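You operate a simulated robot arm through the tools that you are given. There is no shell and no other tool.

The job below is to be done with a simulated robot arm. You get a single attempt, and the scene is never put back.

JOB
Bring the lamp stand down to 1.40 m and pin it.
Fine: the blue lever frees the winch; lock it again.
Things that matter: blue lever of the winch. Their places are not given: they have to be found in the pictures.

It is judged by the outcome, as a careful person would: the job done as asked, and still so three seconds after it is handed in. It fails if anything else is knocked over, pushed out of place, dropped, spilled or broken.

ROBOT AND FRAMES
A 6-joint arm with a two-finger gripper, fixed in place. Base frame: the origin is on the floor under the middle of its stand, x ahead of it, y to its left, z up. Lengths are in m, angles in degrees, forces in N, time in s.
With the tool pointing down near the work surface it reaches from about 0.56 to 0.78 m from the base axis. Its first joint turns from -166.0 to 166.0 degrees. Payload 1.66 kg.
The tool frame sits at the grasp point between the pads (the TCP): z along the fingers, y along the line on which they close. The tips reach 0.016 m beyond it. The gripper opens to 0.111 m; its body begins 0.104 m behind the TCP.
Orientation is that of the tool frame in the base frame, as a unit quaternion [x, y, z, w]. With the fingers straight down and closing along the base's y, the tool's x points along the base's -x, its y along +y and its z along -z.

CONTROLS
- The arm moves only by the tool play_rows. Its argument "increments" is a list of rows, each a list of 7 numbers: the shift along the base's x, y, z in m, then the turn, a rotation vector about the base's x, y, z in degrees, then the gripper command, from -1 (shut) to 1 (fully open), values between in proportion. In form: [[dx, dy, dz, wx, wy, wz, gripper], ...]. A call has 1 to 20 rows; each row is the pose to reach, as a shift and turn from the pose commanded when the call began. A row lasts 0.2 s, in which the tool goes at most 0.05 m and 8.6 degrees; a call with a longer step from one row to the next is refused whole, and so is a gripper value outside its range. Where a pose cannot be reached the arm comes as near as it can. A force on the tool above 90 N (or 10 N above the force at the start of the call, whichever is more), or a blocked arm, ends the call early, and 0.2 s more pass. Each finger travels about 0.1698 m/s and halts on what it meets, pressing with about 32 N; the grip force reading is that of the motor and also rises with nothing between the fingers. The clock runs only during rows and for 0.2 s after the last one: add rows that repeat a pose to give the fingers time. It gives the time, the measured TCP pose, the force on the tool (base axes), the opening and the grip force at its end, in the units of the frame above (readings bear some noise), with the torque about the TCP (base axes, N m) and any sound that the robot's microphone picked up.
- Cameras (640 x 400 px; columns grow to the right, rows downward): "scene" is fixed at [0.2216, -0.6491, 1.6954]; the picture's right is [0.70, -0.71, 0.00], its down [-0.42, -0.42, -0.80] and it looks along [0.57, 0.57, -0.59] (base axes); focal length 321 px, centre (320, 200). "wrist" rides on the gripper at [0.07, 0.014, -0.143] in the tool frame; the picture's right is [-0.19, 0.98, 0.00], its down [-0.87, -0.17, -0.47] and it looks along [-0.46, -0.09, 0.88] (tool axes); focal length 230 px, centre (320, 200).
- snapshot(camera): a new picture of that camera. No time passes.
- slide_trunk(by): moves the trunk up (or, below 0, down) by that many m; the arm rides with it, the base frame stays. It gives what a move gives, with no picture.
- pixel_to_xyz(camera, pixels): for up to 12 pixels [column, row] of the newest picture of that camera ("zoom" is the newest enlarged one), the place [x, y, z] in the base frame of the surface seen there, good to about 0.002 m. No time passes.
- inspect(camera, box): a new picture of the part [left, top, right, bottom] of that camera's present view, enlarged. No time passes.
- job_done(): hands the job in; it is judged then, once.

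Open the gripper and draw the arm clear of the work before you hand the job in, unless the task says otherwise.

The tools are called after "Emit:" by a JSON object that holds its "op" and its "data". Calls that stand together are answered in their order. play_rows: Moves the arm, as the interface text tells. Its arguments: {"type":"object","properties":{"increments":{"type":"array"}},"required":["increments"]} The other tools are called the same way: slide_trunk (by) moves the trunk up or down; snapshot (camera) takes a picture; pixel_to_xyz (camera, pixels) gives the place of the surface under pixels of a picture; inspect (camera, box) takes an enlarged picture of a part of a camera's view; job_done () hands the job in.

At the start:

```text
clock: 0.0
eef_pos: [0.4843, -0.1566, 1.3816]
orientation: [0.0, 1.0, 0.0, 0.0]
wrist_force: [-1.2, 0.6, -0.3]
ft_torque: [0.01, 0.04, 0.01]
opening: 0.1109
grasp_force: 0.1
trunk travel left (down, up): [-0.325, 0.265]
```

scene: 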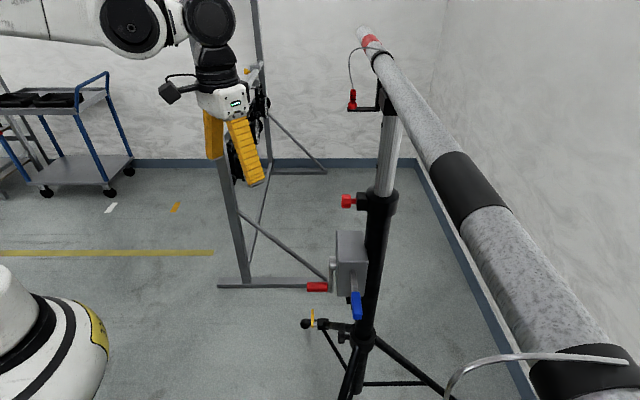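
wrist: 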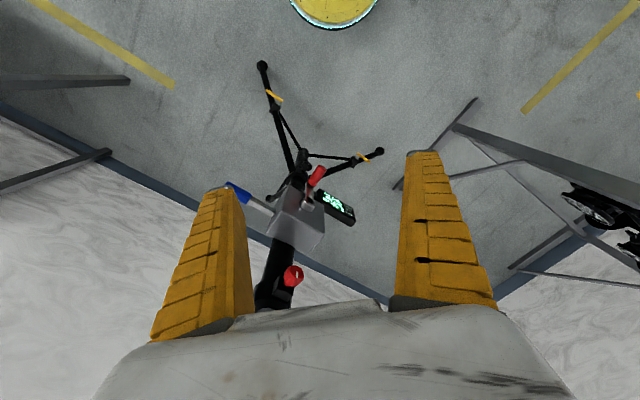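

The scene picture shows the stand with a winch box near (350,260), a blue lever at (357,305), a red handle at (317,287), a red knob at (348,201) and a red pin on a cord at (352,100). I'll look closer at these before moving.

Emit:
{"op": "inspect", "data": {"camera": "scene", "box": [280, 180, 440, 340]}}

Emit:
{"op": "inspect", "data": {"camera": "wrist", "box": [200, 140, 400, 320]}}

Emit:
{"op": "pixel_to_xyz", "data": {"camera": "scene", "pixels": [[357, 297], [357, 315], [317, 287], [348, 201], [352, 100], [350, 250], [352, 235], [333, 268], [376, 200], [388, 170], [375, 250], [360, 108]]}}

Emit:
{"op": "pixel_to_xyz", "data": {"camera": "wrist", "pixels": [[238, 192], [255, 203], [317, 176], [293, 275], [335, 205], [300, 215], [305, 240], [275, 280], [308, 192], [320, 225]]}}

```text
2.50 times, centred on (360, 260) of scene
```

zoom: 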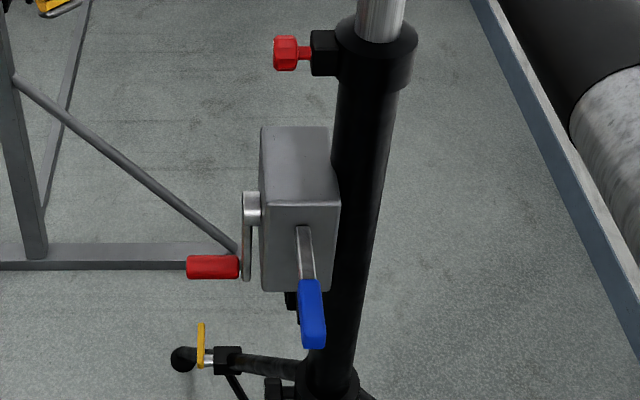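

```text
2.22 times, centred on (300, 230) of wrist
```

zoom: 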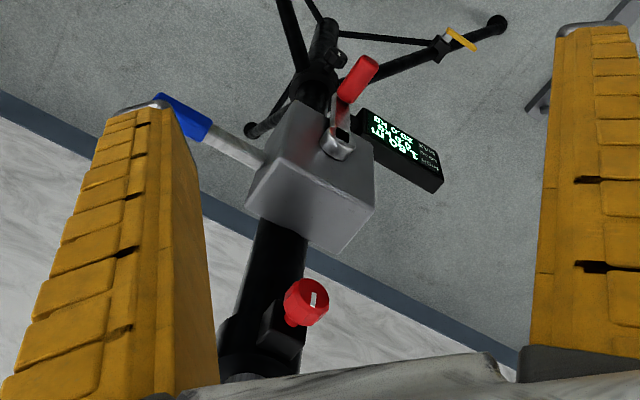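

```text
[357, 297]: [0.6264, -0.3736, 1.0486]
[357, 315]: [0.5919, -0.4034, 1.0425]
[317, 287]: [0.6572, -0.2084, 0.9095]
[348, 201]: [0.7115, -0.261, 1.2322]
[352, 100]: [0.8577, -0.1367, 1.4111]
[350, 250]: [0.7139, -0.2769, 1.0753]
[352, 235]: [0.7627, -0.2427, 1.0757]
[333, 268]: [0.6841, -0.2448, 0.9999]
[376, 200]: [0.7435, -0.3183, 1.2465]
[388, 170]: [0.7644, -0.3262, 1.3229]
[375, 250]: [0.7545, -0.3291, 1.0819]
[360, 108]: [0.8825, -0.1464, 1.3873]
```

```text
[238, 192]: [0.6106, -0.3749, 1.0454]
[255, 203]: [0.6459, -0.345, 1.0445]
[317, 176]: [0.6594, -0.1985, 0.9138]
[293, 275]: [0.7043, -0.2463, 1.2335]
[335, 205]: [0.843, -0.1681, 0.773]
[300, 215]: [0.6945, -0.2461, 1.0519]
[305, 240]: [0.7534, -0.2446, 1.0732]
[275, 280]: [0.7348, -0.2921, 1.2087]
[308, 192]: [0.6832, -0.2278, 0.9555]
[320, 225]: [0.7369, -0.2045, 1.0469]
```

The wrist view shows a lit readout near (335,205). I'll enlarge it to read it, and also look at the mast top with the pin in the scene view.

Emit:
{"op": "inspect", "data": {"camera": "wrist", "box": [305, 180, 365, 230]}}

Emit:
{"op": "inspect", "data": {"camera": "scene", "box": [320, 20, 440, 220]}}

Emit:
{"op": "inspect", "data": {"camera": "scene", "box": [320, 80, 400, 130]}}

```text
8.00 times, centred on (335, 205) of wrist
```

zoom: 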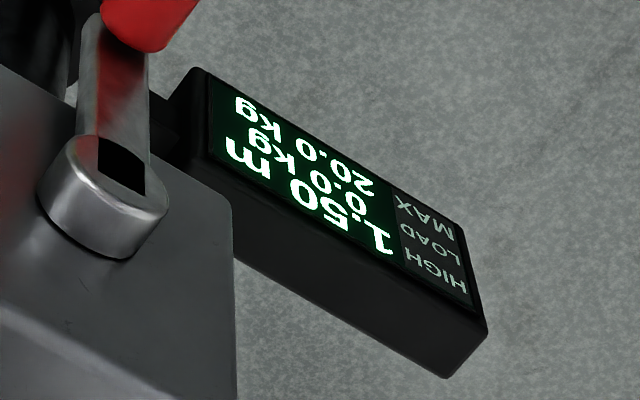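

```text
2.00 times, centred on (380, 120) of scene
```

zoom: 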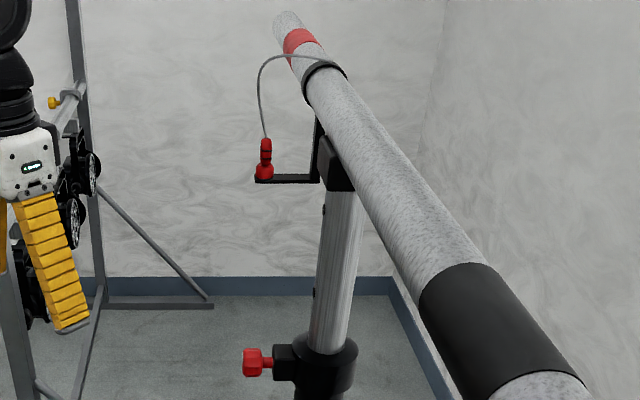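

```text
8.00 times, centred on (360, 105) of scene
```

zoom: 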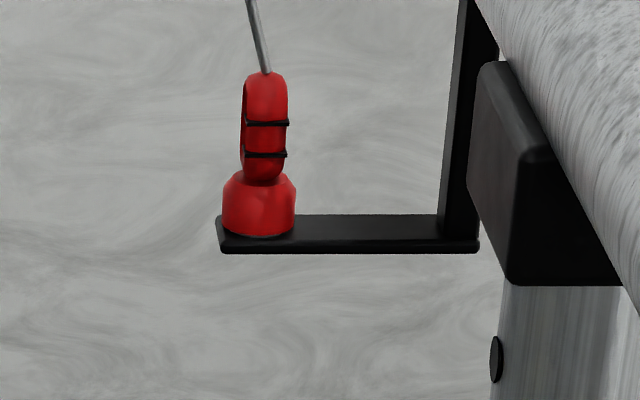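

The readout says HIGH 1.50 m, LOAD 0.0 kg, MAX 20.0 kg, so presumably a pin carries the mast now. I'll enlarge the winch and the collar knob and measure points on them.

Emit:
{"op": "inspect", "data": {"camera": "scene", "box": [300, 225, 380, 325]}}

Emit:
{"op": "inspect", "data": {"camera": "scene", "box": [330, 170, 410, 220]}}

Emit:
{"op": "inspect", "data": {"camera": "wrist", "box": [240, 240, 340, 310]}}

```text
4.00 times, centred on (340, 275) of scene
```

zoom: 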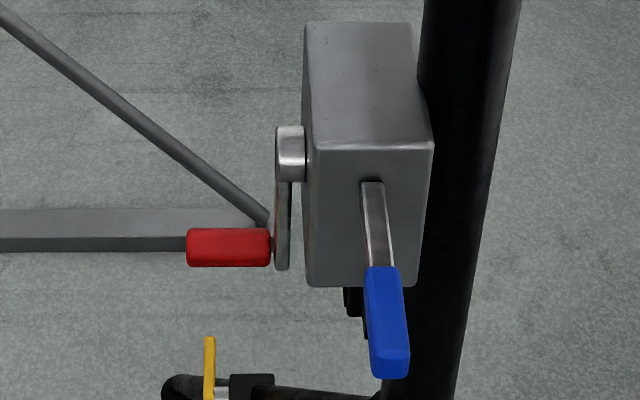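

```text
8.00 times, centred on (370, 195) of scene
```

zoom: 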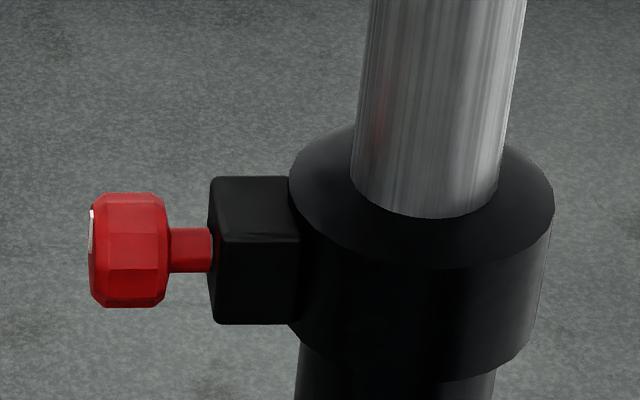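

```text
5.71 times, centred on (290, 275) of wrist
```

zoom: 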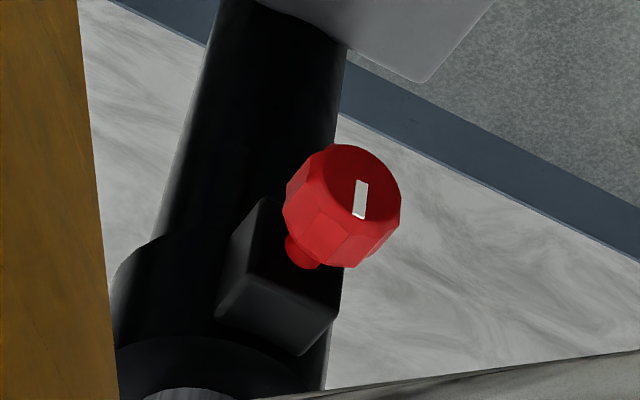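

The knob on the collar has a white index mark on its end, at wrist zoom (360,198), and looks like a spring plunger. I'll measure the knob, collar and box faces.

Emit:
{"op": "pixel_to_xyz", "data": {"camera": "zoom", "pixels": [[360, 198], [345, 170], [375, 215], [300, 215], [340, 240], [300, 250], [260, 270], [290, 330], [180, 300], [230, 370], [320, 330], [240, 60]]}}

Emit:
{"op": "inspect", "data": {"camera": "scene", "box": [300, 225, 380, 325]}}

```text
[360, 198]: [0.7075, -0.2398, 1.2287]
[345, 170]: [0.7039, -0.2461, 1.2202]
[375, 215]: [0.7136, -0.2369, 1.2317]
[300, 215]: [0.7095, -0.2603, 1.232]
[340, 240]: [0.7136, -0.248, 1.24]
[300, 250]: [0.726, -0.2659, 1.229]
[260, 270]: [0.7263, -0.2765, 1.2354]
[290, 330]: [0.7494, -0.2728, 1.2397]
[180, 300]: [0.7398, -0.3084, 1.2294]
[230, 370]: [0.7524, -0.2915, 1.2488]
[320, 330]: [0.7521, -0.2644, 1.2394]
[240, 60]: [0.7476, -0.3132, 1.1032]
```

```text
4.00 times, centred on (340, 275) of scene
```

zoom: 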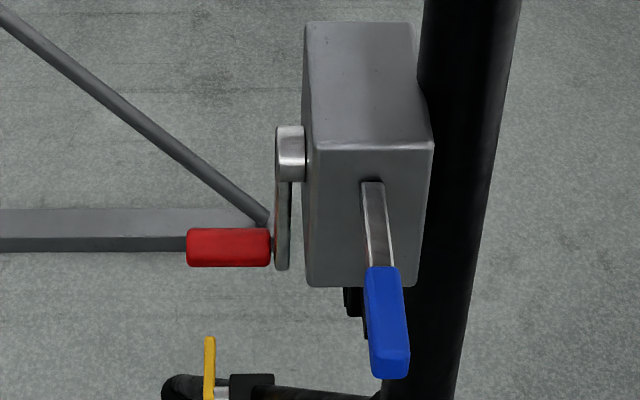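

Emit:
{"op": "pixel_to_xyz", "data": {"camera": "zoom", "pixels": [[325, 155], [425, 150], [325, 275], [412, 40], [312, 35], [290, 155], [283, 260], [260, 247], [195, 247], [374, 195], [380, 255], [395, 368]]}}

Emit:
{"op": "inspect", "data": {"camera": "scene", "box": [320, 40, 420, 200]}}

```text
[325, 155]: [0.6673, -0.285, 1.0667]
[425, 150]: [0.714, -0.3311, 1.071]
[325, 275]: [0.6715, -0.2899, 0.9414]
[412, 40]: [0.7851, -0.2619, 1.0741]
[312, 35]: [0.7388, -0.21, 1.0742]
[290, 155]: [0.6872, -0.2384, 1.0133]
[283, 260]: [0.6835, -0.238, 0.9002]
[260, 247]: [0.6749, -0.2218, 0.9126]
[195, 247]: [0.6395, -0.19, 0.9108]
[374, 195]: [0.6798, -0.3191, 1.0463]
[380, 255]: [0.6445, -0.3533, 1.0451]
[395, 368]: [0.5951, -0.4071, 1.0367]
```

```text
2.50 times, centred on (370, 120) of scene
```

zoom: 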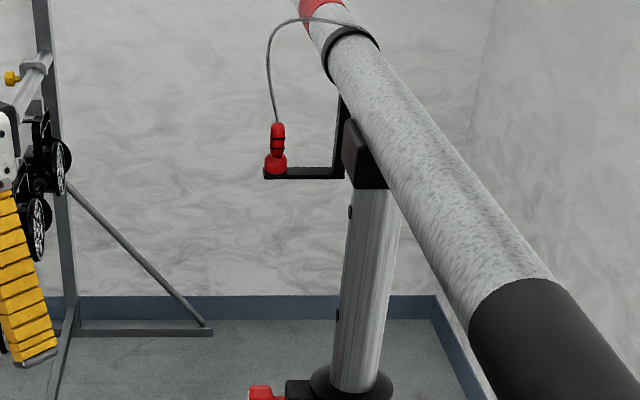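

The box sits at 45°, the crank hub faces (-0.7,+0.7) with its handle hanging down, and the lever points out along (-0.7,-0.7). Next I'll measure the bar, the bracket pin and the mast holes so I know the obstacles.

Emit:
{"op": "pixel_to_xyz", "data": {"camera": "scene", "pixels": [[368, 42], [385, 75], [420, 110], [450, 150], [475, 200], [520, 270], [570, 340], [590, 375], [381, 124], [377, 165], [352, 90], [378, 98]]}}

Emit:
{"op": "inspect", "data": {"camera": "scene", "box": [440, 300, 640, 400]}}

Emit:
{"op": "inspect", "data": {"camera": "scene", "box": [200, 40, 300, 200]}}

```text
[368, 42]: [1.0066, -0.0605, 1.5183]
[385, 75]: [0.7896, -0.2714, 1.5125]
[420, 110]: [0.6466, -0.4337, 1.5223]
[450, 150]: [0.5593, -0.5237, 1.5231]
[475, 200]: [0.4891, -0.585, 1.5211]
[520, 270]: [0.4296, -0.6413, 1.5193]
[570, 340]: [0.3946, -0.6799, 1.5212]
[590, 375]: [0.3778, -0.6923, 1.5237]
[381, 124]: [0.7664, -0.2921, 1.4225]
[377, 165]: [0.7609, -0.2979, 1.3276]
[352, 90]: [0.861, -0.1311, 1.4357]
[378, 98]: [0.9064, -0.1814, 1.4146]
```

```text
3.20 times, centred on (540, 350) of scene
```

zoom: 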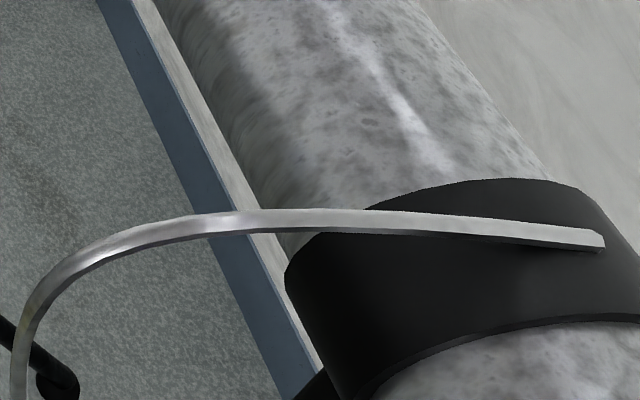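

```text
2.50 times, centred on (250, 120) of scene
```

zoom: 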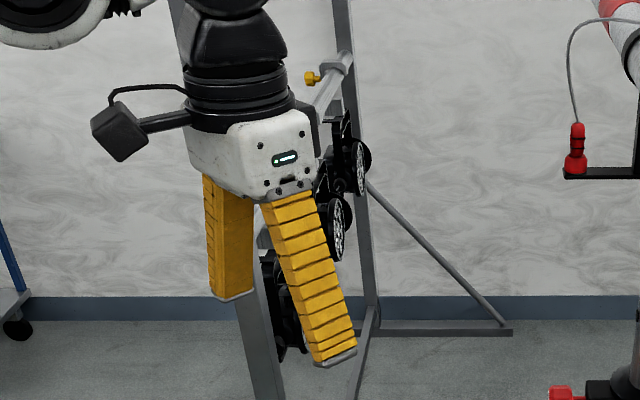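

The holes in the mast are about 0.1 m apart (z≈1.42 and 1.33, with the plunger at 1.23), so lowering by 0.10 m puts the next hole at the plunger. I'll turn the wrist by 135° so that the camera is on top once the tool is laid horizontal toward the stand.

Emit:
{"op": "play_rows", "data": {"increments": [[0, 0.01, 0, 0, 0, 8.4, 1], [0, 0.02, 0, 0, 0, 16.8, 1], [0, 0.03, 0, 0, 0, 25.2, 1], [0, 0.04, 0, 0, 0, 33.6, 1], [0, 0.05, 0, 0, 0, 42, 1], [0, 0.06, 0, 0, 0, 50.4, 1], [0, 0.06, 0, 0, 0, 58.8, 1], [0, 0.06, 0, 0, 0, 67.2, 1], [0, 0.06, 0, 0, 0, 75.6, 1], [0, 0.06, 0, 0, 0, 84, 1], [0, 0.06, 0, 0, 0, 92.4, 1], [0, 0.06, 0, 0, 0, 100.8, 1], [0, 0.06, 0, 0, 0, 109.2, 1], [0, 0.06, 0, 0, 0, 117.6, 1], [0, 0.06, 0, 0, 0, 126, 1], [0, 0.06, 0, 0, 0, 134.4, 1], [0, 0.06, 0, 0, 0, 135, 1]]}}

Emit:
{"op": "snapshot", "data": {"camera": "scene"}}

Emit:
{"op": "snapshot", "data": {"camera": "wrist"}}

```text
clock: 3.6
eef_pos: [0.486, -0.0957, 1.3817]
orientation: [0.925, -0.381, 0.0, 0.0]
wrist_force: [-0.2, 0.2, -0.3]
ft_torque: [-0.01, 0.0, 0.0]
opening: 0.111
grasp_force: 0.0
trunk travel left (down, up): [-0.325, 0.265]
```

```text
taken
```

scene: 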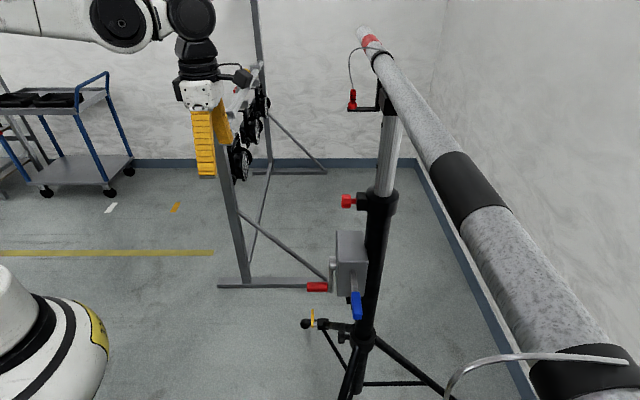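

```text
taken
```

wrist: 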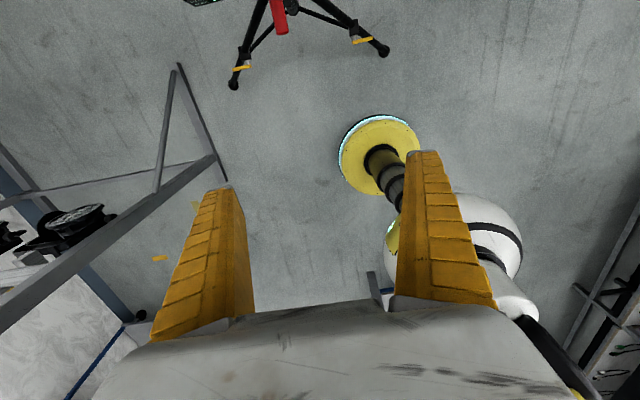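

Yaw reached cleanly. Before I tilt the tool, I'll check where the grey frame behind the gripper is, e.g. scene pixels (237,200) and (262,75).

Emit:
{"op": "pixel_to_xyz", "data": {"camera": "scene", "pixels": [[232, 200], [257, 40], [245, 165], [263, 105], [252, 68], [245, 280], [200, 60], [120, 20], [205, 15], [290, 285], [320, 270], [215, 100]]}}

Emit:
{"op": "inspect", "data": {"camera": "wrist", "box": [160, 0, 400, 120]}}

```text
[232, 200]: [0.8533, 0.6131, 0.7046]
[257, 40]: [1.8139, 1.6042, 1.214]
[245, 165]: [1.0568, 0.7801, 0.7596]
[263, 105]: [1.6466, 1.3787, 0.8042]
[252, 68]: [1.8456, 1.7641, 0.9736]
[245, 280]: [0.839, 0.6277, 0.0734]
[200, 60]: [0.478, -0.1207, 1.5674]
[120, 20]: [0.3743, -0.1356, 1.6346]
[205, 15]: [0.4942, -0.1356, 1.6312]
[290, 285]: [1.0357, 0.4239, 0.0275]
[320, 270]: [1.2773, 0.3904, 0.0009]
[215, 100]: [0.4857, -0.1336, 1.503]
```

```text
2.67 times, centred on (280, 60) of wrist
```

zoom: 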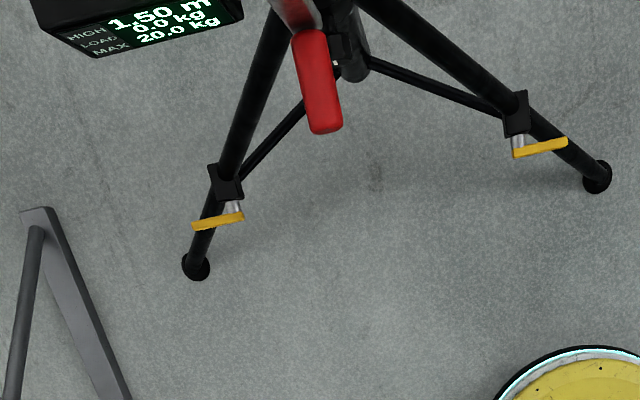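

The frame is well away (y>0.6), so there is room to tilt. I'll tilt the tool 90° about (0.707,0.707,0) so the fingers point along (0.7,-0.7,0) at the stand, keeping about 0.2 m from the knob.

Emit:
{"op": "play_rows", "data": {"increments": [[0.005, 0.0, -0.008, -5.79, -5.79, 0, 1], [0.01, 0.0, -0.016, -11.57, -11.57, 0, 1], [0.015, 0.0, -0.024, -17.36, -17.36, 0, 1], [0.02, 0.0, -0.032, -23.14, -23.14, 0, 1], [0.025, 0.0, -0.04, -28.93, -28.93, 0, 1], [0.03, 0.0, -0.048, -34.71, -34.71, 0, 1], [0.035, 0.0, -0.056, -40.5, -40.5, 0, 1], [0.04, 0.0, -0.064, -46.28, -46.28, 0, 1], [0.045, 0.0, -0.072, -52.07, -52.07, 0, 1], [0.05, 0.0, -0.08, -57.85, -57.85, 0, 1], [0.055, 0.0, -0.08, -63.64, -63.64, 0, 1], [0.055, 0.0, -0.08, -63.64, -63.64, 0, 1]]}}

Emit:
{"op": "snapshot", "data": {"camera": "scene"}}

Emit:
{"op": "snapshot", "data": {"camera": "wrist"}}

```text
clock: 6.2
eef_pos: [0.5489, -0.0938, 1.3226]
orientation: [0.653, -0.271, 0.653, 0.272]
wrist_force: [-0.1, -0.6, -0.2]
ft_torque: [0.02, 0.0, 0.0]
opening: 0.1108
grasp_force: 0.1
out of reach, approached as far as the arm can: row 11, 12
trunk travel left (down, up): [-0.325, 0.265]
```

```text
taken
```

scene: 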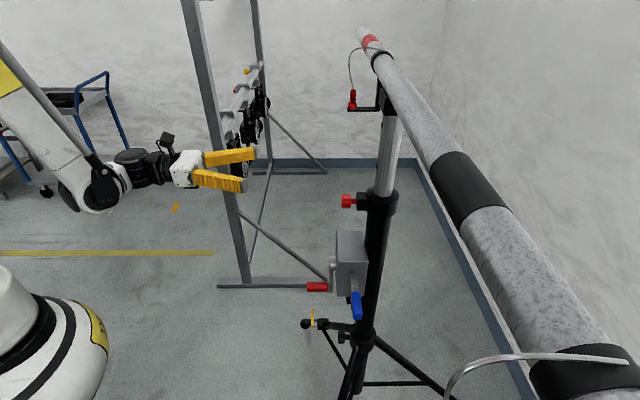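

```text
taken
```

wrist: 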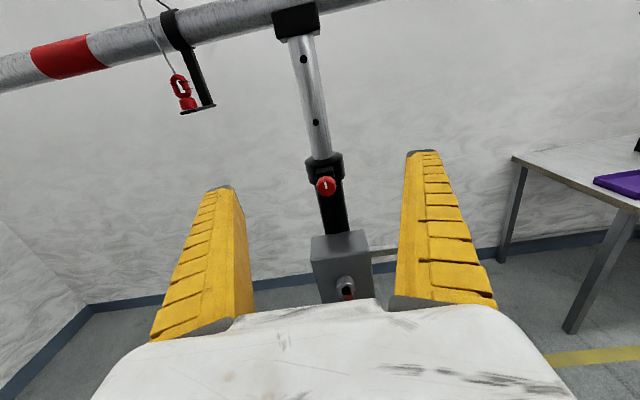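

The tool is now horizontal, and the wrist view shows two holes in the mast at (303,58) and (315,122), the knob at (326,186) and the pin on the bracket at (184,95). I'll enlarge these parts.

Emit:
{"op": "inspect", "data": {"camera": "wrist", "box": [280, 140, 380, 310]}}

Emit:
{"op": "inspect", "data": {"camera": "wrist", "box": [140, 0, 340, 125]}}

Emit:
{"op": "pixel_to_xyz", "data": {"camera": "wrist", "pixels": [[303, 58], [315, 122], [326, 186], [348, 290], [340, 250], [181, 85], [190, 105], [320, 165], [230, 20], [296, 20], [385, 250], [330, 220]]}}

```text
2.35 times, centred on (330, 225) of wrist
```

zoom: 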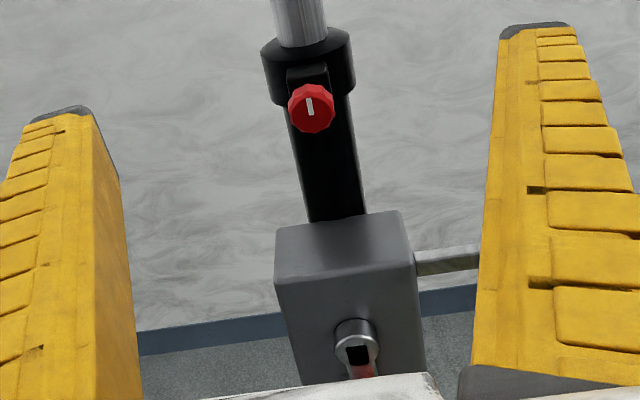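

```text
3.20 times, centred on (240, 62) of wrist
```

zoom: 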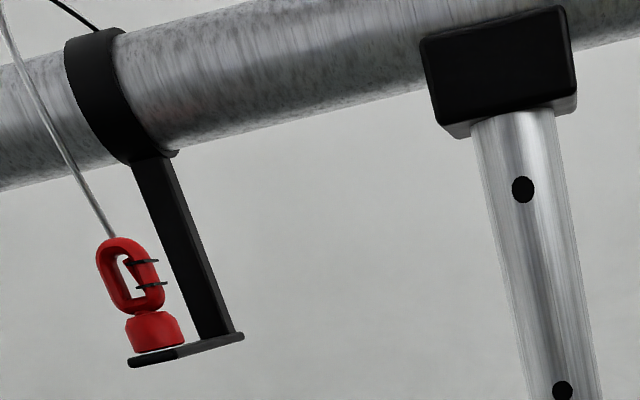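

```text
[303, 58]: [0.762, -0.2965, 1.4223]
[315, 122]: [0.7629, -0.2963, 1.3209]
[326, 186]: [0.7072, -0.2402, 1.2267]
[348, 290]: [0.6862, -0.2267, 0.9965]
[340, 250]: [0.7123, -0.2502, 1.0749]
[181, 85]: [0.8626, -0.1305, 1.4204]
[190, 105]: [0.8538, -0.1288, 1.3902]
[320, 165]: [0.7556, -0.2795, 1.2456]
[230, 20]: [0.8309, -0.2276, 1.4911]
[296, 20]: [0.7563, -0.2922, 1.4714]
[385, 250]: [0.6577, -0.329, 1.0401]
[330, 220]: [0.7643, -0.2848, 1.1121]
```

Holes read z≈1.422 and 1.321, with the knob at about z 1.227 and the mast axis near (0.78,-0.31). I'll move to about 0.1 m in front of the knob to see closely whether the plunger is seated.

Emit:
{"op": "play_rows", "data": {"increments": [[0.015, -0.015, -0.015, 0, 0, 0, 1], [0.03, -0.03, -0.03, 0, 0, 0, 1], [0.045, -0.045, -0.045, 0, 0, 0, 1], [0.06, -0.055, -0.06, 0, 0, 0, 1], [0.075, -0.065, -0.07, 0, 0, 0, 1], [0.085, -0.07, -0.074, 0, 0, 0, 1], [0.085, -0.07, -0.074, 0, 0, 0, 1]]}}

Emit:
{"op": "snapshot", "data": {"camera": "wrist"}}

Emit:
{"op": "snapshot", "data": {"camera": "scene"}}

```text
clock: 7.8
eef_pos: [0.6456, -0.1635, 1.2598]
orientation: [0.654, -0.27, 0.653, 0.27]
wrist_force: [-1.1, 0.4, -0.2]
ft_torque: [0.02, 0.01, 0.01]
opening: 0.1108
grasp_force: 0.1
out of reach, approached as far as the arm can: row 1, 2, 3, 4, 5, 6, 7
trunk travel left (down, up): [-0.325, 0.265]
```

```text
taken
```

wrist: 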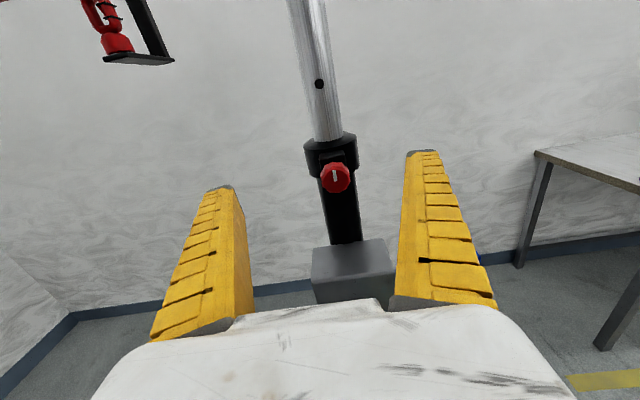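

```text
taken
```

scene: 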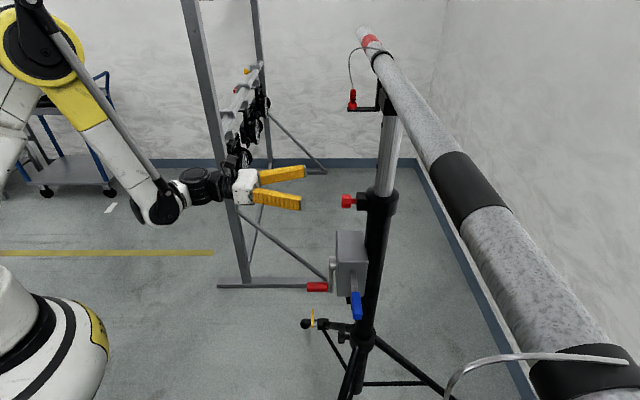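

The arm stops at z≈1.26 with the tool horizontal, so it needs the trunk lower. The fingers are still about 0.1 m short of the knob and nothing lies below them, so I'll lower the trunk in steps.

Emit:
{"op": "slide_trunk", "data": {"by": -0.12}}

Emit:
{"op": "snapshot", "data": {"camera": "scene"}}

Emit:
{"op": "snapshot", "data": {"camera": "wrist"}}

```text
clock: 9.3
eef_pos: [0.6458, -0.1638, 1.1396]
orientation: [0.653, -0.271, 0.653, 0.271]
wrist_force: [-0.4, 0.8, 0.3]
ft_torque: [-0.01, -0.01, 0.03]
opening: 0.1109
grasp_force: 0.1
trunk travel left (down, up): [-0.205, 0.385]
```

```text
taken
```

scene: 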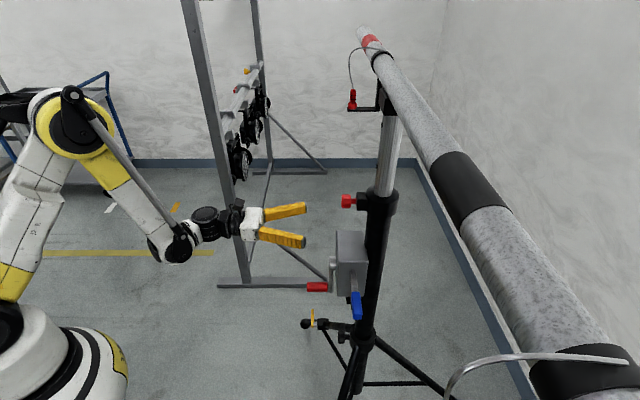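

```text
taken
```

wrist: 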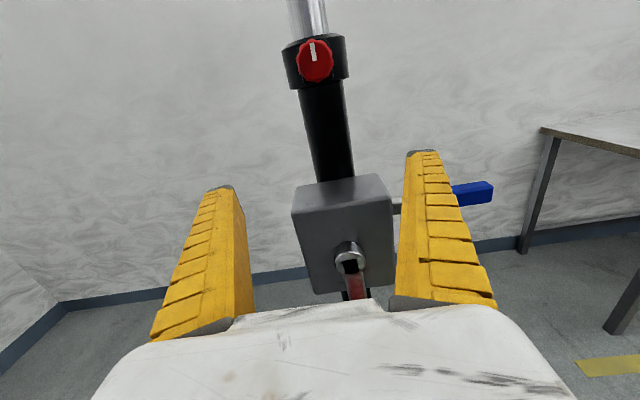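

Now the winch, knob and lever are all in the wrist view: knob (316,62), hub (349,257), lever (470,192). I'll enlarge each.

Emit:
{"op": "inspect", "data": {"camera": "wrist", "box": [270, 20, 370, 100]}}

Emit:
{"op": "pixel_to_xyz", "data": {"camera": "zoom", "pixels": [[285, 190], [200, 190], [370, 190], [285, 60], [285, 280], [250, 130], [320, 250], [260, 60], [420, 120], [200, 100]]}}

Emit:
{"op": "inspect", "data": {"camera": "wrist", "box": [280, 160, 500, 310]}}

```text
5.00 times, centred on (320, 60) of wrist
```

zoom: 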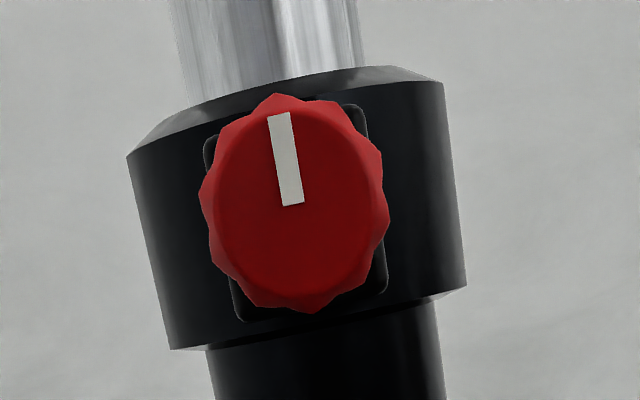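

```text
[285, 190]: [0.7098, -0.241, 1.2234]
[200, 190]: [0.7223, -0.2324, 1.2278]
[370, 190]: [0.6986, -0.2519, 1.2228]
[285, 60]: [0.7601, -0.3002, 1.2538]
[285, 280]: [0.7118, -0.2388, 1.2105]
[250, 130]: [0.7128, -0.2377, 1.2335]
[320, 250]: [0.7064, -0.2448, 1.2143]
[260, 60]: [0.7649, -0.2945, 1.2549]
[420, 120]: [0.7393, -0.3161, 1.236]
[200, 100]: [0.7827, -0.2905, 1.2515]
```

```text
2.67 times, centred on (390, 235) of wrist
```

zoom: 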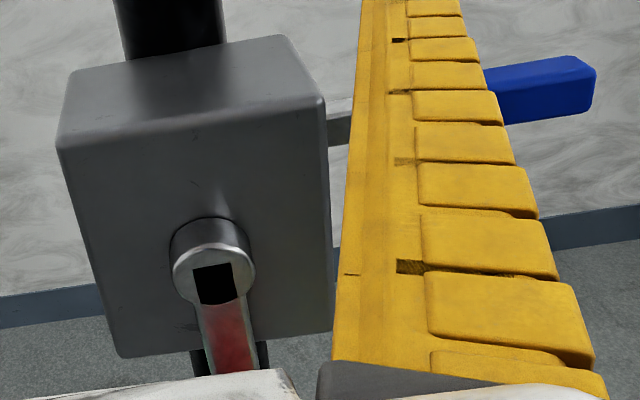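

The knob has a white pointer line and its centre is at about (0.710,-0.241,1.223), level with the next mast hole, so the pin appears seated. Before touching anything I'll roll the tool 90° and move in front of the lever to see its slot.

Emit:
{"op": "play_rows", "data": {"increments": [[-0.011, -0.0125, -0.003, 5.8, -5.8, 0, 1], [-0.022, -0.025, -0.006, 11.6, -11.6, 0, 1], [-0.033, -0.0375, -0.009, 17.4, -17.4, 0, 1], [-0.044, -0.05, -0.012, 23.2, -23.2, 0, 1], [-0.055, -0.0625, -0.015, 29.0, -29.0, 0, 1], [-0.066, -0.075, -0.018, 34.8, -34.8, 0, 1], [-0.077, -0.0875, -0.021, 40.6, -40.6, 0, 1], [-0.088, -0.1, -0.024, 46.4, -46.4, 0, 1], [-0.099, -0.1125, -0.027, 52.2, -52.2, 0, 1], [-0.11, -0.125, -0.03, 58.0, -58.0, 0, 1], [-0.12, -0.14, -0.03, 63.6, -63.6, 0, 1], [-0.12, -0.14, -0.03, 63.6, -63.6, 0, 1]]}}

Emit:
{"op": "snapshot", "data": {"camera": "scene"}}

Emit:
{"op": "snapshot", "data": {"camera": "wrist"}}

```text
clock: 11.9
eef_pos: [0.5669, -0.3234, 1.1807]
orientation: [-0.27, 0.654, -0.652, 0.272]
wrist_force: [0.1, 0.4, -0.3]
ft_torque: [0.03, 0.0, 0.0]
opening: 0.1108
grasp_force: 0.1
out of reach, approached as far as the arm can: row 1, 2, 3, 4, 5, 6, 7, 8, 9, 10, 11, 12
trunk travel left (down, up): [-0.205, 0.385]
```

```text
taken
```

scene: 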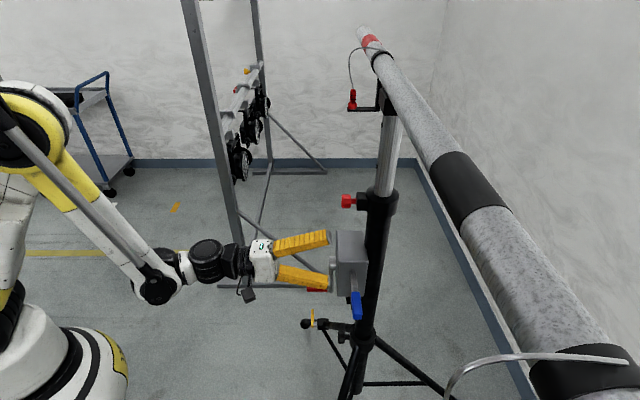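

```text
taken
```

wrist: 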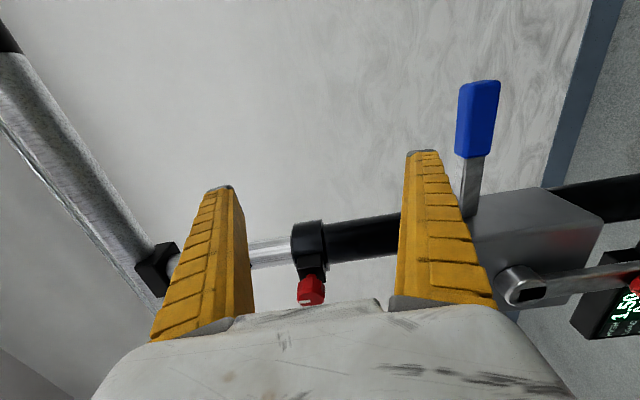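

The arm is again held high near z≈1.18 by its reach, and the lever at z≈1.045 is about 0.05 m beyond the fingertips. I'll lower the trunk so the open fingers straddle the lever's height.

Emit:
{"op": "slide_trunk", "data": {"by": -0.135}}

Emit:
{"op": "snapshot", "data": {"camera": "scene"}}

Emit:
{"op": "snapshot", "data": {"camera": "wrist"}}

```text
clock: 13.5
eef_pos: [0.5671, -0.3233, 1.0451]
orientation: [-0.272, 0.654, -0.652, 0.27]
wrist_force: [-0.1, -0.4, 0.3]
ft_torque: [0.0, -0.05, 0.02]
opening: 0.111
grasp_force: 0.0
trunk travel left (down, up): [-0.07, 0.52]
```

```text
taken
```

scene: 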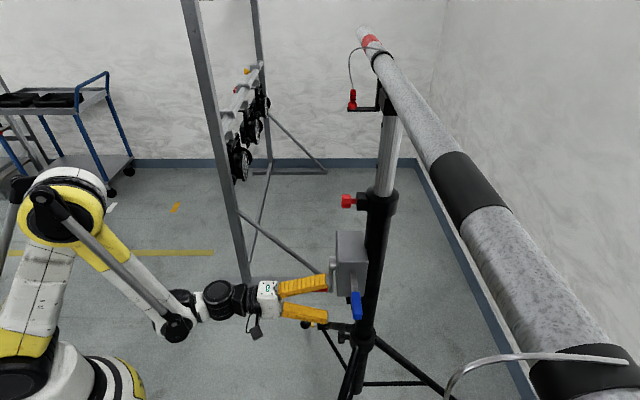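

```text
taken
```

wrist: 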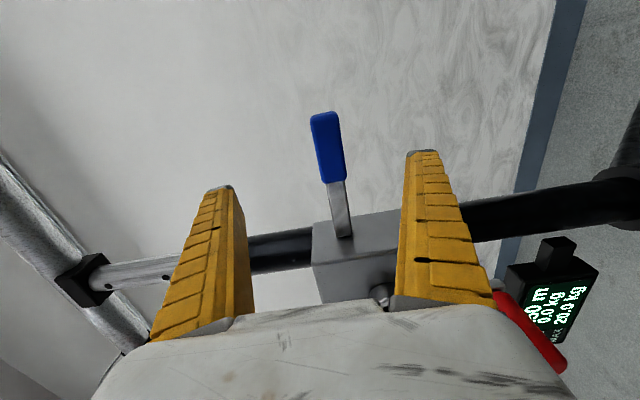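

The lever is now centred between the open fingers, blue grip at (328,145). I'll enlarge and measure it.

Emit:
{"op": "inspect", "data": {"camera": "wrist", "box": [270, 90, 410, 260]}}

Emit:
{"op": "pixel_to_xyz", "data": {"camera": "wrist", "pixels": [[325, 116], [327, 135], [331, 160], [334, 180], [340, 210], [342, 230], [318, 145], [344, 150], [325, 245], [345, 270], [318, 215], [390, 225]]}}

Emit:
{"op": "inspect", "data": {"camera": "scene", "box": [300, 225, 400, 325]}}

```text
2.35 times, centred on (340, 175) of wrist
```

zoom: 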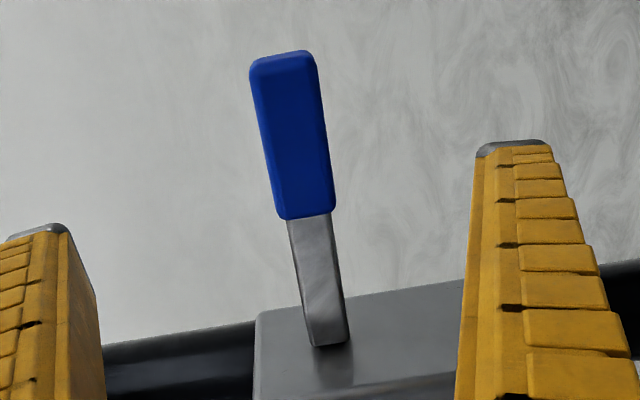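

```text
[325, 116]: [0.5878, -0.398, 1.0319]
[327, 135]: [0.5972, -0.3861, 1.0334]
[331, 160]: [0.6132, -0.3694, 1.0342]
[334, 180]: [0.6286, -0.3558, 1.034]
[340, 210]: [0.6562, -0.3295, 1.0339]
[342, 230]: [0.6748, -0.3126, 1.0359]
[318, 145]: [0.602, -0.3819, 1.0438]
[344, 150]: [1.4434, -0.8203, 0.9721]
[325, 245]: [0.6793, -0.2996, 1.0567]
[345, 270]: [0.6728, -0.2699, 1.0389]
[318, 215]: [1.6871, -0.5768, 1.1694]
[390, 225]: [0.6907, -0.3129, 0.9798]
```

```text
4.00 times, centred on (350, 275) of scene
```

zoom: 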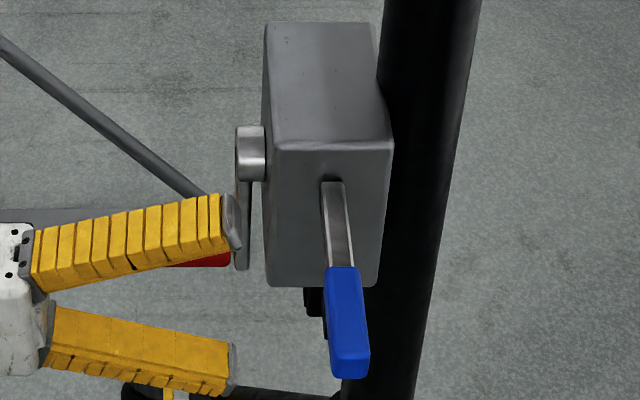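

The lever's near face is at x−y≈0.985, grip centre about (0.613,-0.379,1.036), and the stem enters the box face at (0.675,-0.313,1.036). Because earlier rows were out of reach, I'll send a null row to find out what pose is now commanded.

Emit:
{"op": "play_rows", "data": {"increments": [[0, 0, 0, 0, 0, 0, 1]]}}

```text
clock: 13.9
eef_pos: [0.5669, -0.3233, 1.0462]
orientation: [-0.271, 0.654, -0.652, 0.27]
wrist_force: [0.6, -0.8, 0.0]
ft_torque: [-0.03, -0.04, 0.01]
opening: 0.1111
grasp_force: 0.0
trunk travel left (down, up): [-0.07, 0.52]
```

The commanded pose matches the measured one. I'll advance straight along the tool axis so the open fingers straddle the blue grip.

Emit:
{"op": "play_rows", "data": {"increments": [[0.009, -0.012, -0.005, 0, 0, 0, 1], [0.02, -0.026, -0.01, 0, 0, 0, 1], [0.032, -0.041, -0.01, 0, 0, 0, 1], [0.045, -0.057, -0.01, 0, 0, 0, 1], [0.045, -0.057, -0.01, 0, 0, 0, 1]]}}

Emit:
{"op": "snapshot", "data": {"camera": "wrist"}}

Emit:
{"op": "inspect", "data": {"camera": "scene", "box": [240, 225, 400, 345]}}

```text
clock: 15.1
eef_pos: [0.6123, -0.3809, 1.0364]
orientation: [-0.272, 0.655, -0.652, 0.27]
wrist_force: [0.2, 0.0, -0.2]
ft_torque: [-0.02, 0.0, 0.01]
opening: 0.1108
grasp_force: 0.1
trunk travel left (down, up): [-0.07, 0.52]
```

```text
taken
```

wrist: 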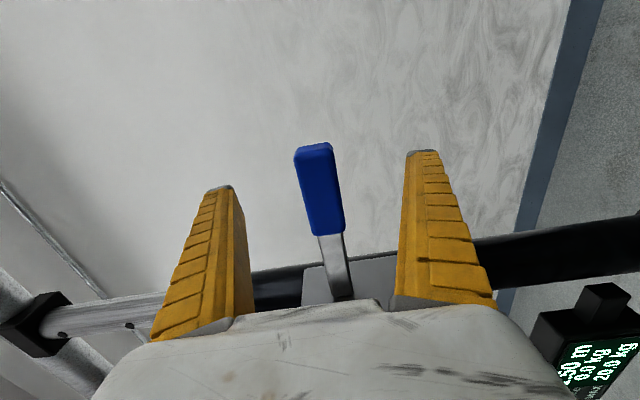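

```text
3.33 times, centred on (320, 285) of scene
```

zoom: 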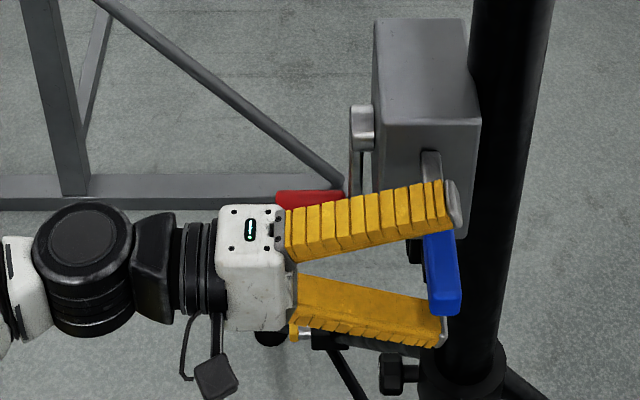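

The fingers straddle the blue grip. I'll close most of the way to about 0.035 m first to check the centring.

Emit:
{"op": "play_rows", "data": {"increments": [[0, 0, 0, 0, 0, 0, 0.3], [0, 0, 0, 0, 0, 0, -0.37], [0, 0, 0, 0, 0, 0, -0.37]]}}

Emit:
{"op": "snapshot", "data": {"camera": "wrist"}}

Emit:
{"op": "inspect", "data": {"camera": "scene", "box": [280, 245, 400, 335]}}

```text
clock: 15.9
eef_pos: [0.612, -0.3796, 1.0371]
orientation: [-0.271, 0.654, -0.652, 0.27]
wrist_force: [0.2, 0.0, 0.6]
ft_torque: [0.0, 0.05, -0.02]
opening: 0.0376
grasp_force: 2.0
trunk travel left (down, up): [-0.07, 0.52]
```

```text
taken
```

wrist: 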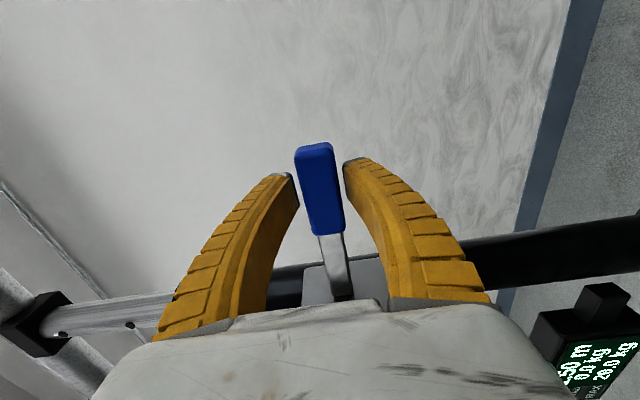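

```text
4.44 times, centred on (340, 290) of scene
```

zoom: 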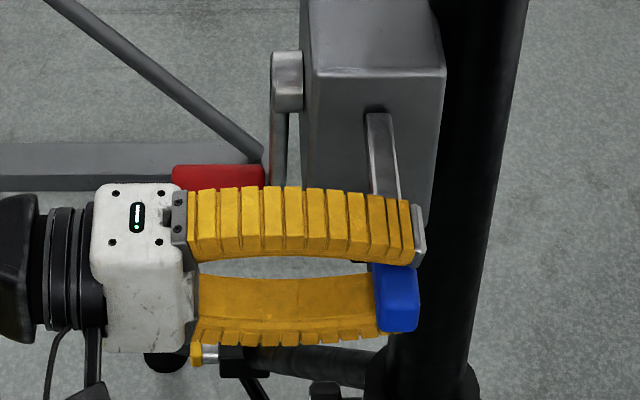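

Well centred: fingertips at columns 297 and 345 with the lever between. I'll close fully on the lever.

Emit:
{"op": "play_rows", "data": {"increments": [[0, 0, 0, 0, 0, 0, -0.7], [0, 0, 0, 0, 0, 0, -1], [0, 0, 0, 0, 0, 0, -1]]}}

Emit:
{"op": "snapshot", "data": {"camera": "wrist"}}

```text
clock: 16.7
eef_pos: [0.6112, -0.3797, 1.0361]
orientation: [-0.271, 0.654, -0.653, 0.27]
wrist_force: [-8.6, 6.7, -5.3]
ft_torque: [-0.2, 0.31, 0.0]
opening: 0.0219
grasp_force: 34.4
trunk travel left (down, up): [-0.07, 0.52]
```

```text
taken
```

wrist: 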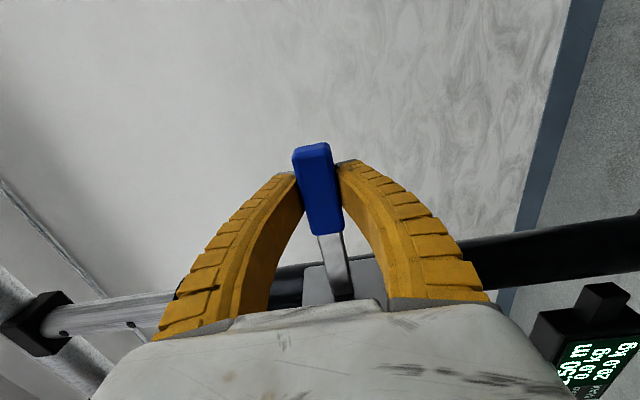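

Gripped: opening 0.022 m, grip 34 N. I'll test the lever gently downward by a few millimetres and read the force before going further (the pin still holds the mast).

Emit:
{"op": "play_rows", "data": {"increments": [[0, 0, -0.003, 1.2, -1.2, 0, -1], [0, 0, -0.006, 2.5, -2.5, 0, -1], [0, 0, -0.006, 2.5, -2.5, 0, -1]]}}

Emit:
{"op": "snapshot", "data": {"camera": "wrist"}}

```text
clock: 17.5
eef_pos: [0.61, -0.3786, 1.0342]
orientation: [-0.251, 0.661, -0.645, 0.29]
wrist_force: [5.9, 2.3, 45.3]
ft_torque: [-0.71, 0.15, 0.4]
opening: 0.0198
grasp_force: 33.6
trunk travel left (down, up): [-0.07, 0.52]
```

```text
taken
```

wrist: 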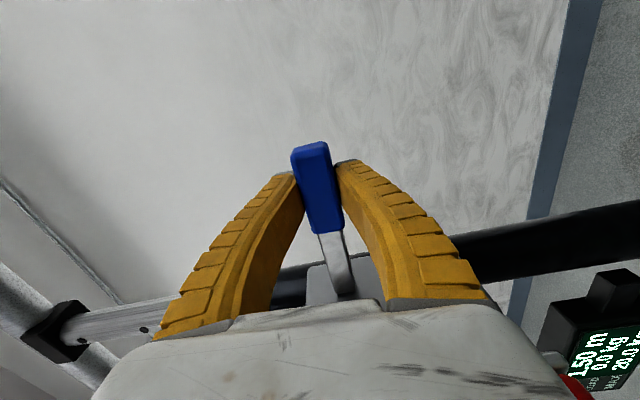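

Pushing down met a hard stop: +45 N after only 2 mm, so the lever does not go down. I'll go back and test upward gently.

Emit:
{"op": "play_rows", "data": {"increments": [[0, 0, 0.004, -1.6, 1.6, 0, -1], [0, 0, 0.008, -3.5, 3.5, 0, -1], [0, 0, 0.011, -5, 5, 0, -1], [0, 0, 0.011, -5, 5, 0, -1]]}}

Emit:
{"op": "snapshot", "data": {"camera": "wrist"}}

```text
clock: 18.5
eef_pos: [0.6109, -0.3797, 1.04]
orientation: [0.291, -0.645, 0.661, -0.25]
wrist_force: [-8.6, 9.7, -2.8]
ft_torque: [-0.07, 0.12, 0.05]
opening: 0.0233
grasp_force: 34.0
trunk travel left (down, up): [-0.07, 0.52]
```

```text
taken
```

wrist: 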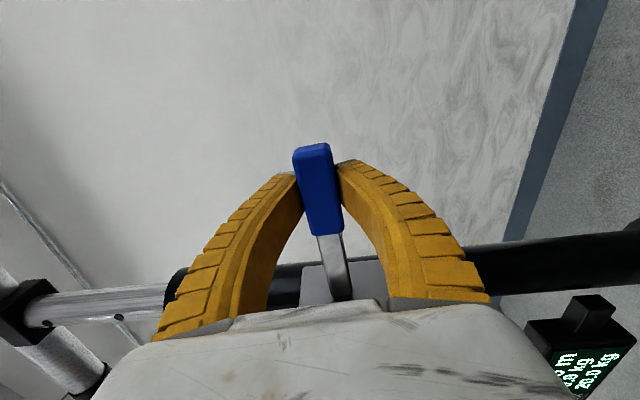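

Upward it moves freely: TCP rose to z 1.040 with only −2.8 N. I'll continue upward along the arc with matching roll and watch the force.

Emit:
{"op": "play_rows", "data": {"increments": [[0.0004, 0.0004, 0.0055, -2.1, 2.1, 0, -1], [0.0008, 0.0008, 0.0109, -4.24, 4.24, 0, -1], [0.0016, 0.0016, 0.0163, -6.4, 6.4, 0, -1], [0.0024, 0.0024, 0.0217, -8.5, 8.5, 0, -1], [0.0024, 0.0024, 0.0217, -8.5, 8.5, 0, -1]]}}

Emit:
{"op": "snapshot", "data": {"camera": "wrist"}}

Emit:
{"op": "inspect", "data": {"camera": "scene", "box": [280, 225, 400, 325]}}

```text
clock: 19.7
eef_pos: [0.6144, -0.3773, 1.0634]
orientation: [0.357, -0.611, 0.683, -0.179]
wrist_force: [-9.7, 6.7, -6.0]
ft_torque: [-0.35, 0.42, -0.08]
opening: 0.0232
grasp_force: 33.7
trunk travel left (down, up): [-0.07, 0.52]
```

```text
taken
```

wrist: 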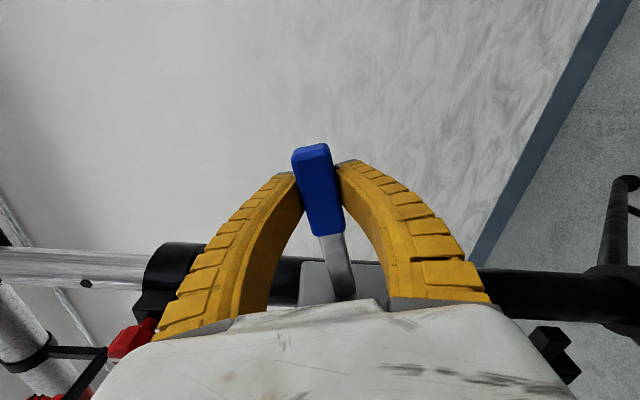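

```text
4.00 times, centred on (340, 275) of scene
```

zoom: 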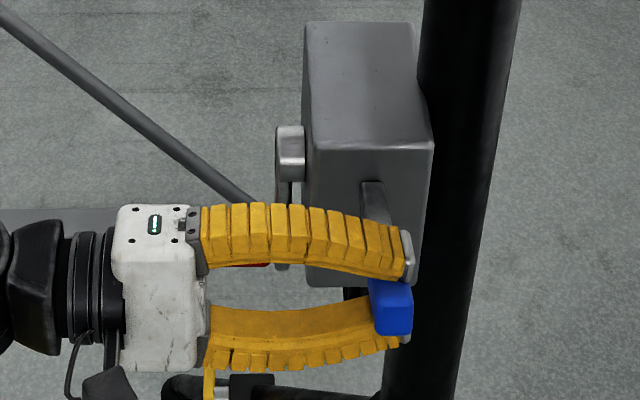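

The lever follows smoothly with forces under 12 N. I'll continue the arc up to about 33° and check again.

Emit:
{"op": "play_rows", "data": {"increments": [[0.0012, 0.0012, 0.0053, -2.1, 2.1, 0, -1], [0.0024, 0.0024, 0.0105, -4.24, 4.24, 0, -1], [0.004, 0.004, 0.0156, -6.4, 6.4, 0, -1], [0.0056, 0.0056, 0.0205, -8.49, 8.49, 0, -1], [0.0075, 0.0075, 0.0253, -10.6, 10.6, 0, -1], [0.0095, 0.0095, 0.03, -12.73, 12.73, 0, -1], [0.0095, 0.0095, 0.03, -12.73, 12.73, 0, -1]]}}

Emit:
{"op": "snapshot", "data": {"camera": "wrist"}}

Emit:
{"op": "inspect", "data": {"camera": "scene", "box": [280, 225, 400, 325]}}

```text
clock: 21.3
eef_pos: [0.6252, -0.3657, 1.0933]
orientation: [0.449, -0.548, 0.703, -0.069]
wrist_force: [-2.7, 13.3, -12.9]
ft_torque: [-0.36, 0.56, 0.06]
opening: 0.0235
grasp_force: 33.9
trunk travel left (down, up): [-0.07, 0.52]
```

```text
taken
```

wrist: 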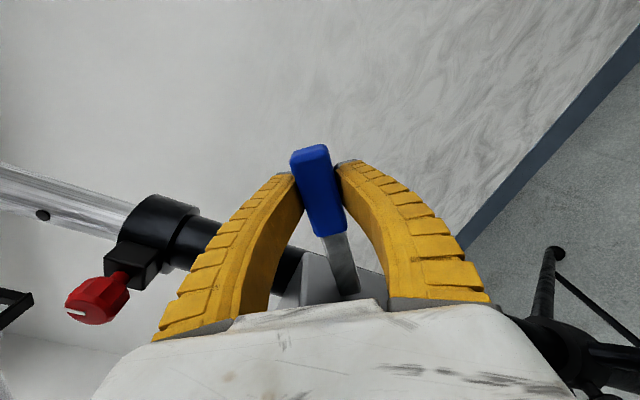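

```text
4.00 times, centred on (340, 275) of scene
```

zoom: 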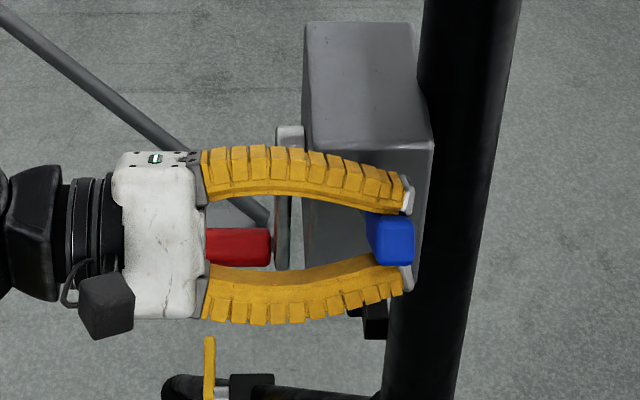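

Lever is at about 33°, with force only slowly rising (−13 N in z) and plenty of clearance to the box. I'll continue to about 48°.

Emit:
{"op": "play_rows", "data": {"increments": [[0.0022, 0.0022, 0.0045, -2.1, 2.1, 0, -1], [0.0045, 0.0045, 0.0089, -4.24, 4.24, 0, -1], [0.007, 0.007, 0.0131, -6.4, 6.4, 0, -1], [0.0097, 0.0097, 0.0171, -8.49, 8.49, 0, -1], [0.0125, 0.0125, 0.0208, -10.6, 10.6, 0, -1], [0.0125, 0.0125, 0.0208, -10.6, 10.6, 0, -1]]}}

Emit:
{"op": "snapshot", "data": {"camera": "wrist"}}

Emit:
{"op": "inspect", "data": {"camera": "scene", "box": [280, 225, 400, 325]}}

```text
clock: 22.7
eef_pos: [0.6339, -0.3623, 1.1116]
orientation: [0.514, -0.489, 0.705, 0.024]
wrist_force: [-37.9, -14.8, -59.9]
ft_torque: [0.9, -0.16, -0.59]
opening: 0.032
grasp_force: 33.6
trunk travel left (down, up): [-0.07, 0.52]
```

```text
taken
```

wrist: 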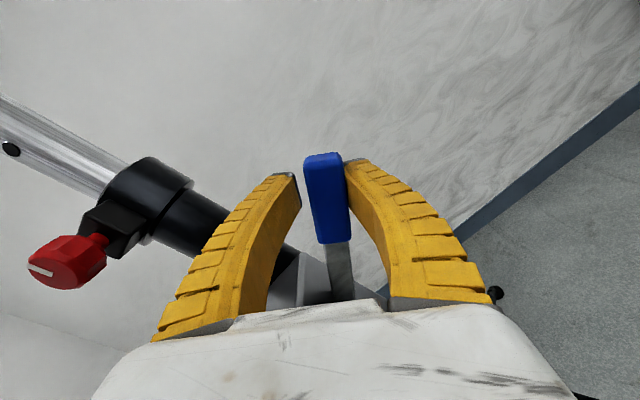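

```text
4.00 times, centred on (340, 275) of scene
```

zoom: 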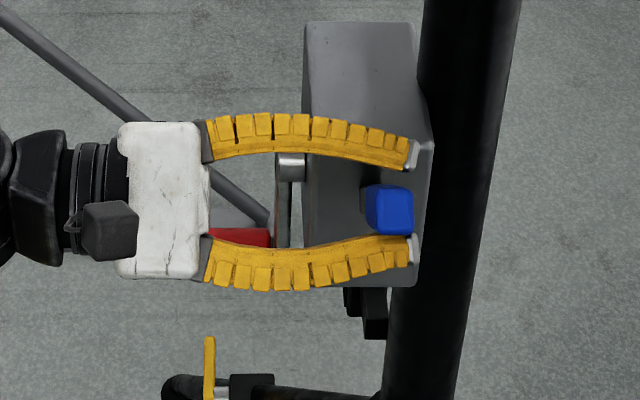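

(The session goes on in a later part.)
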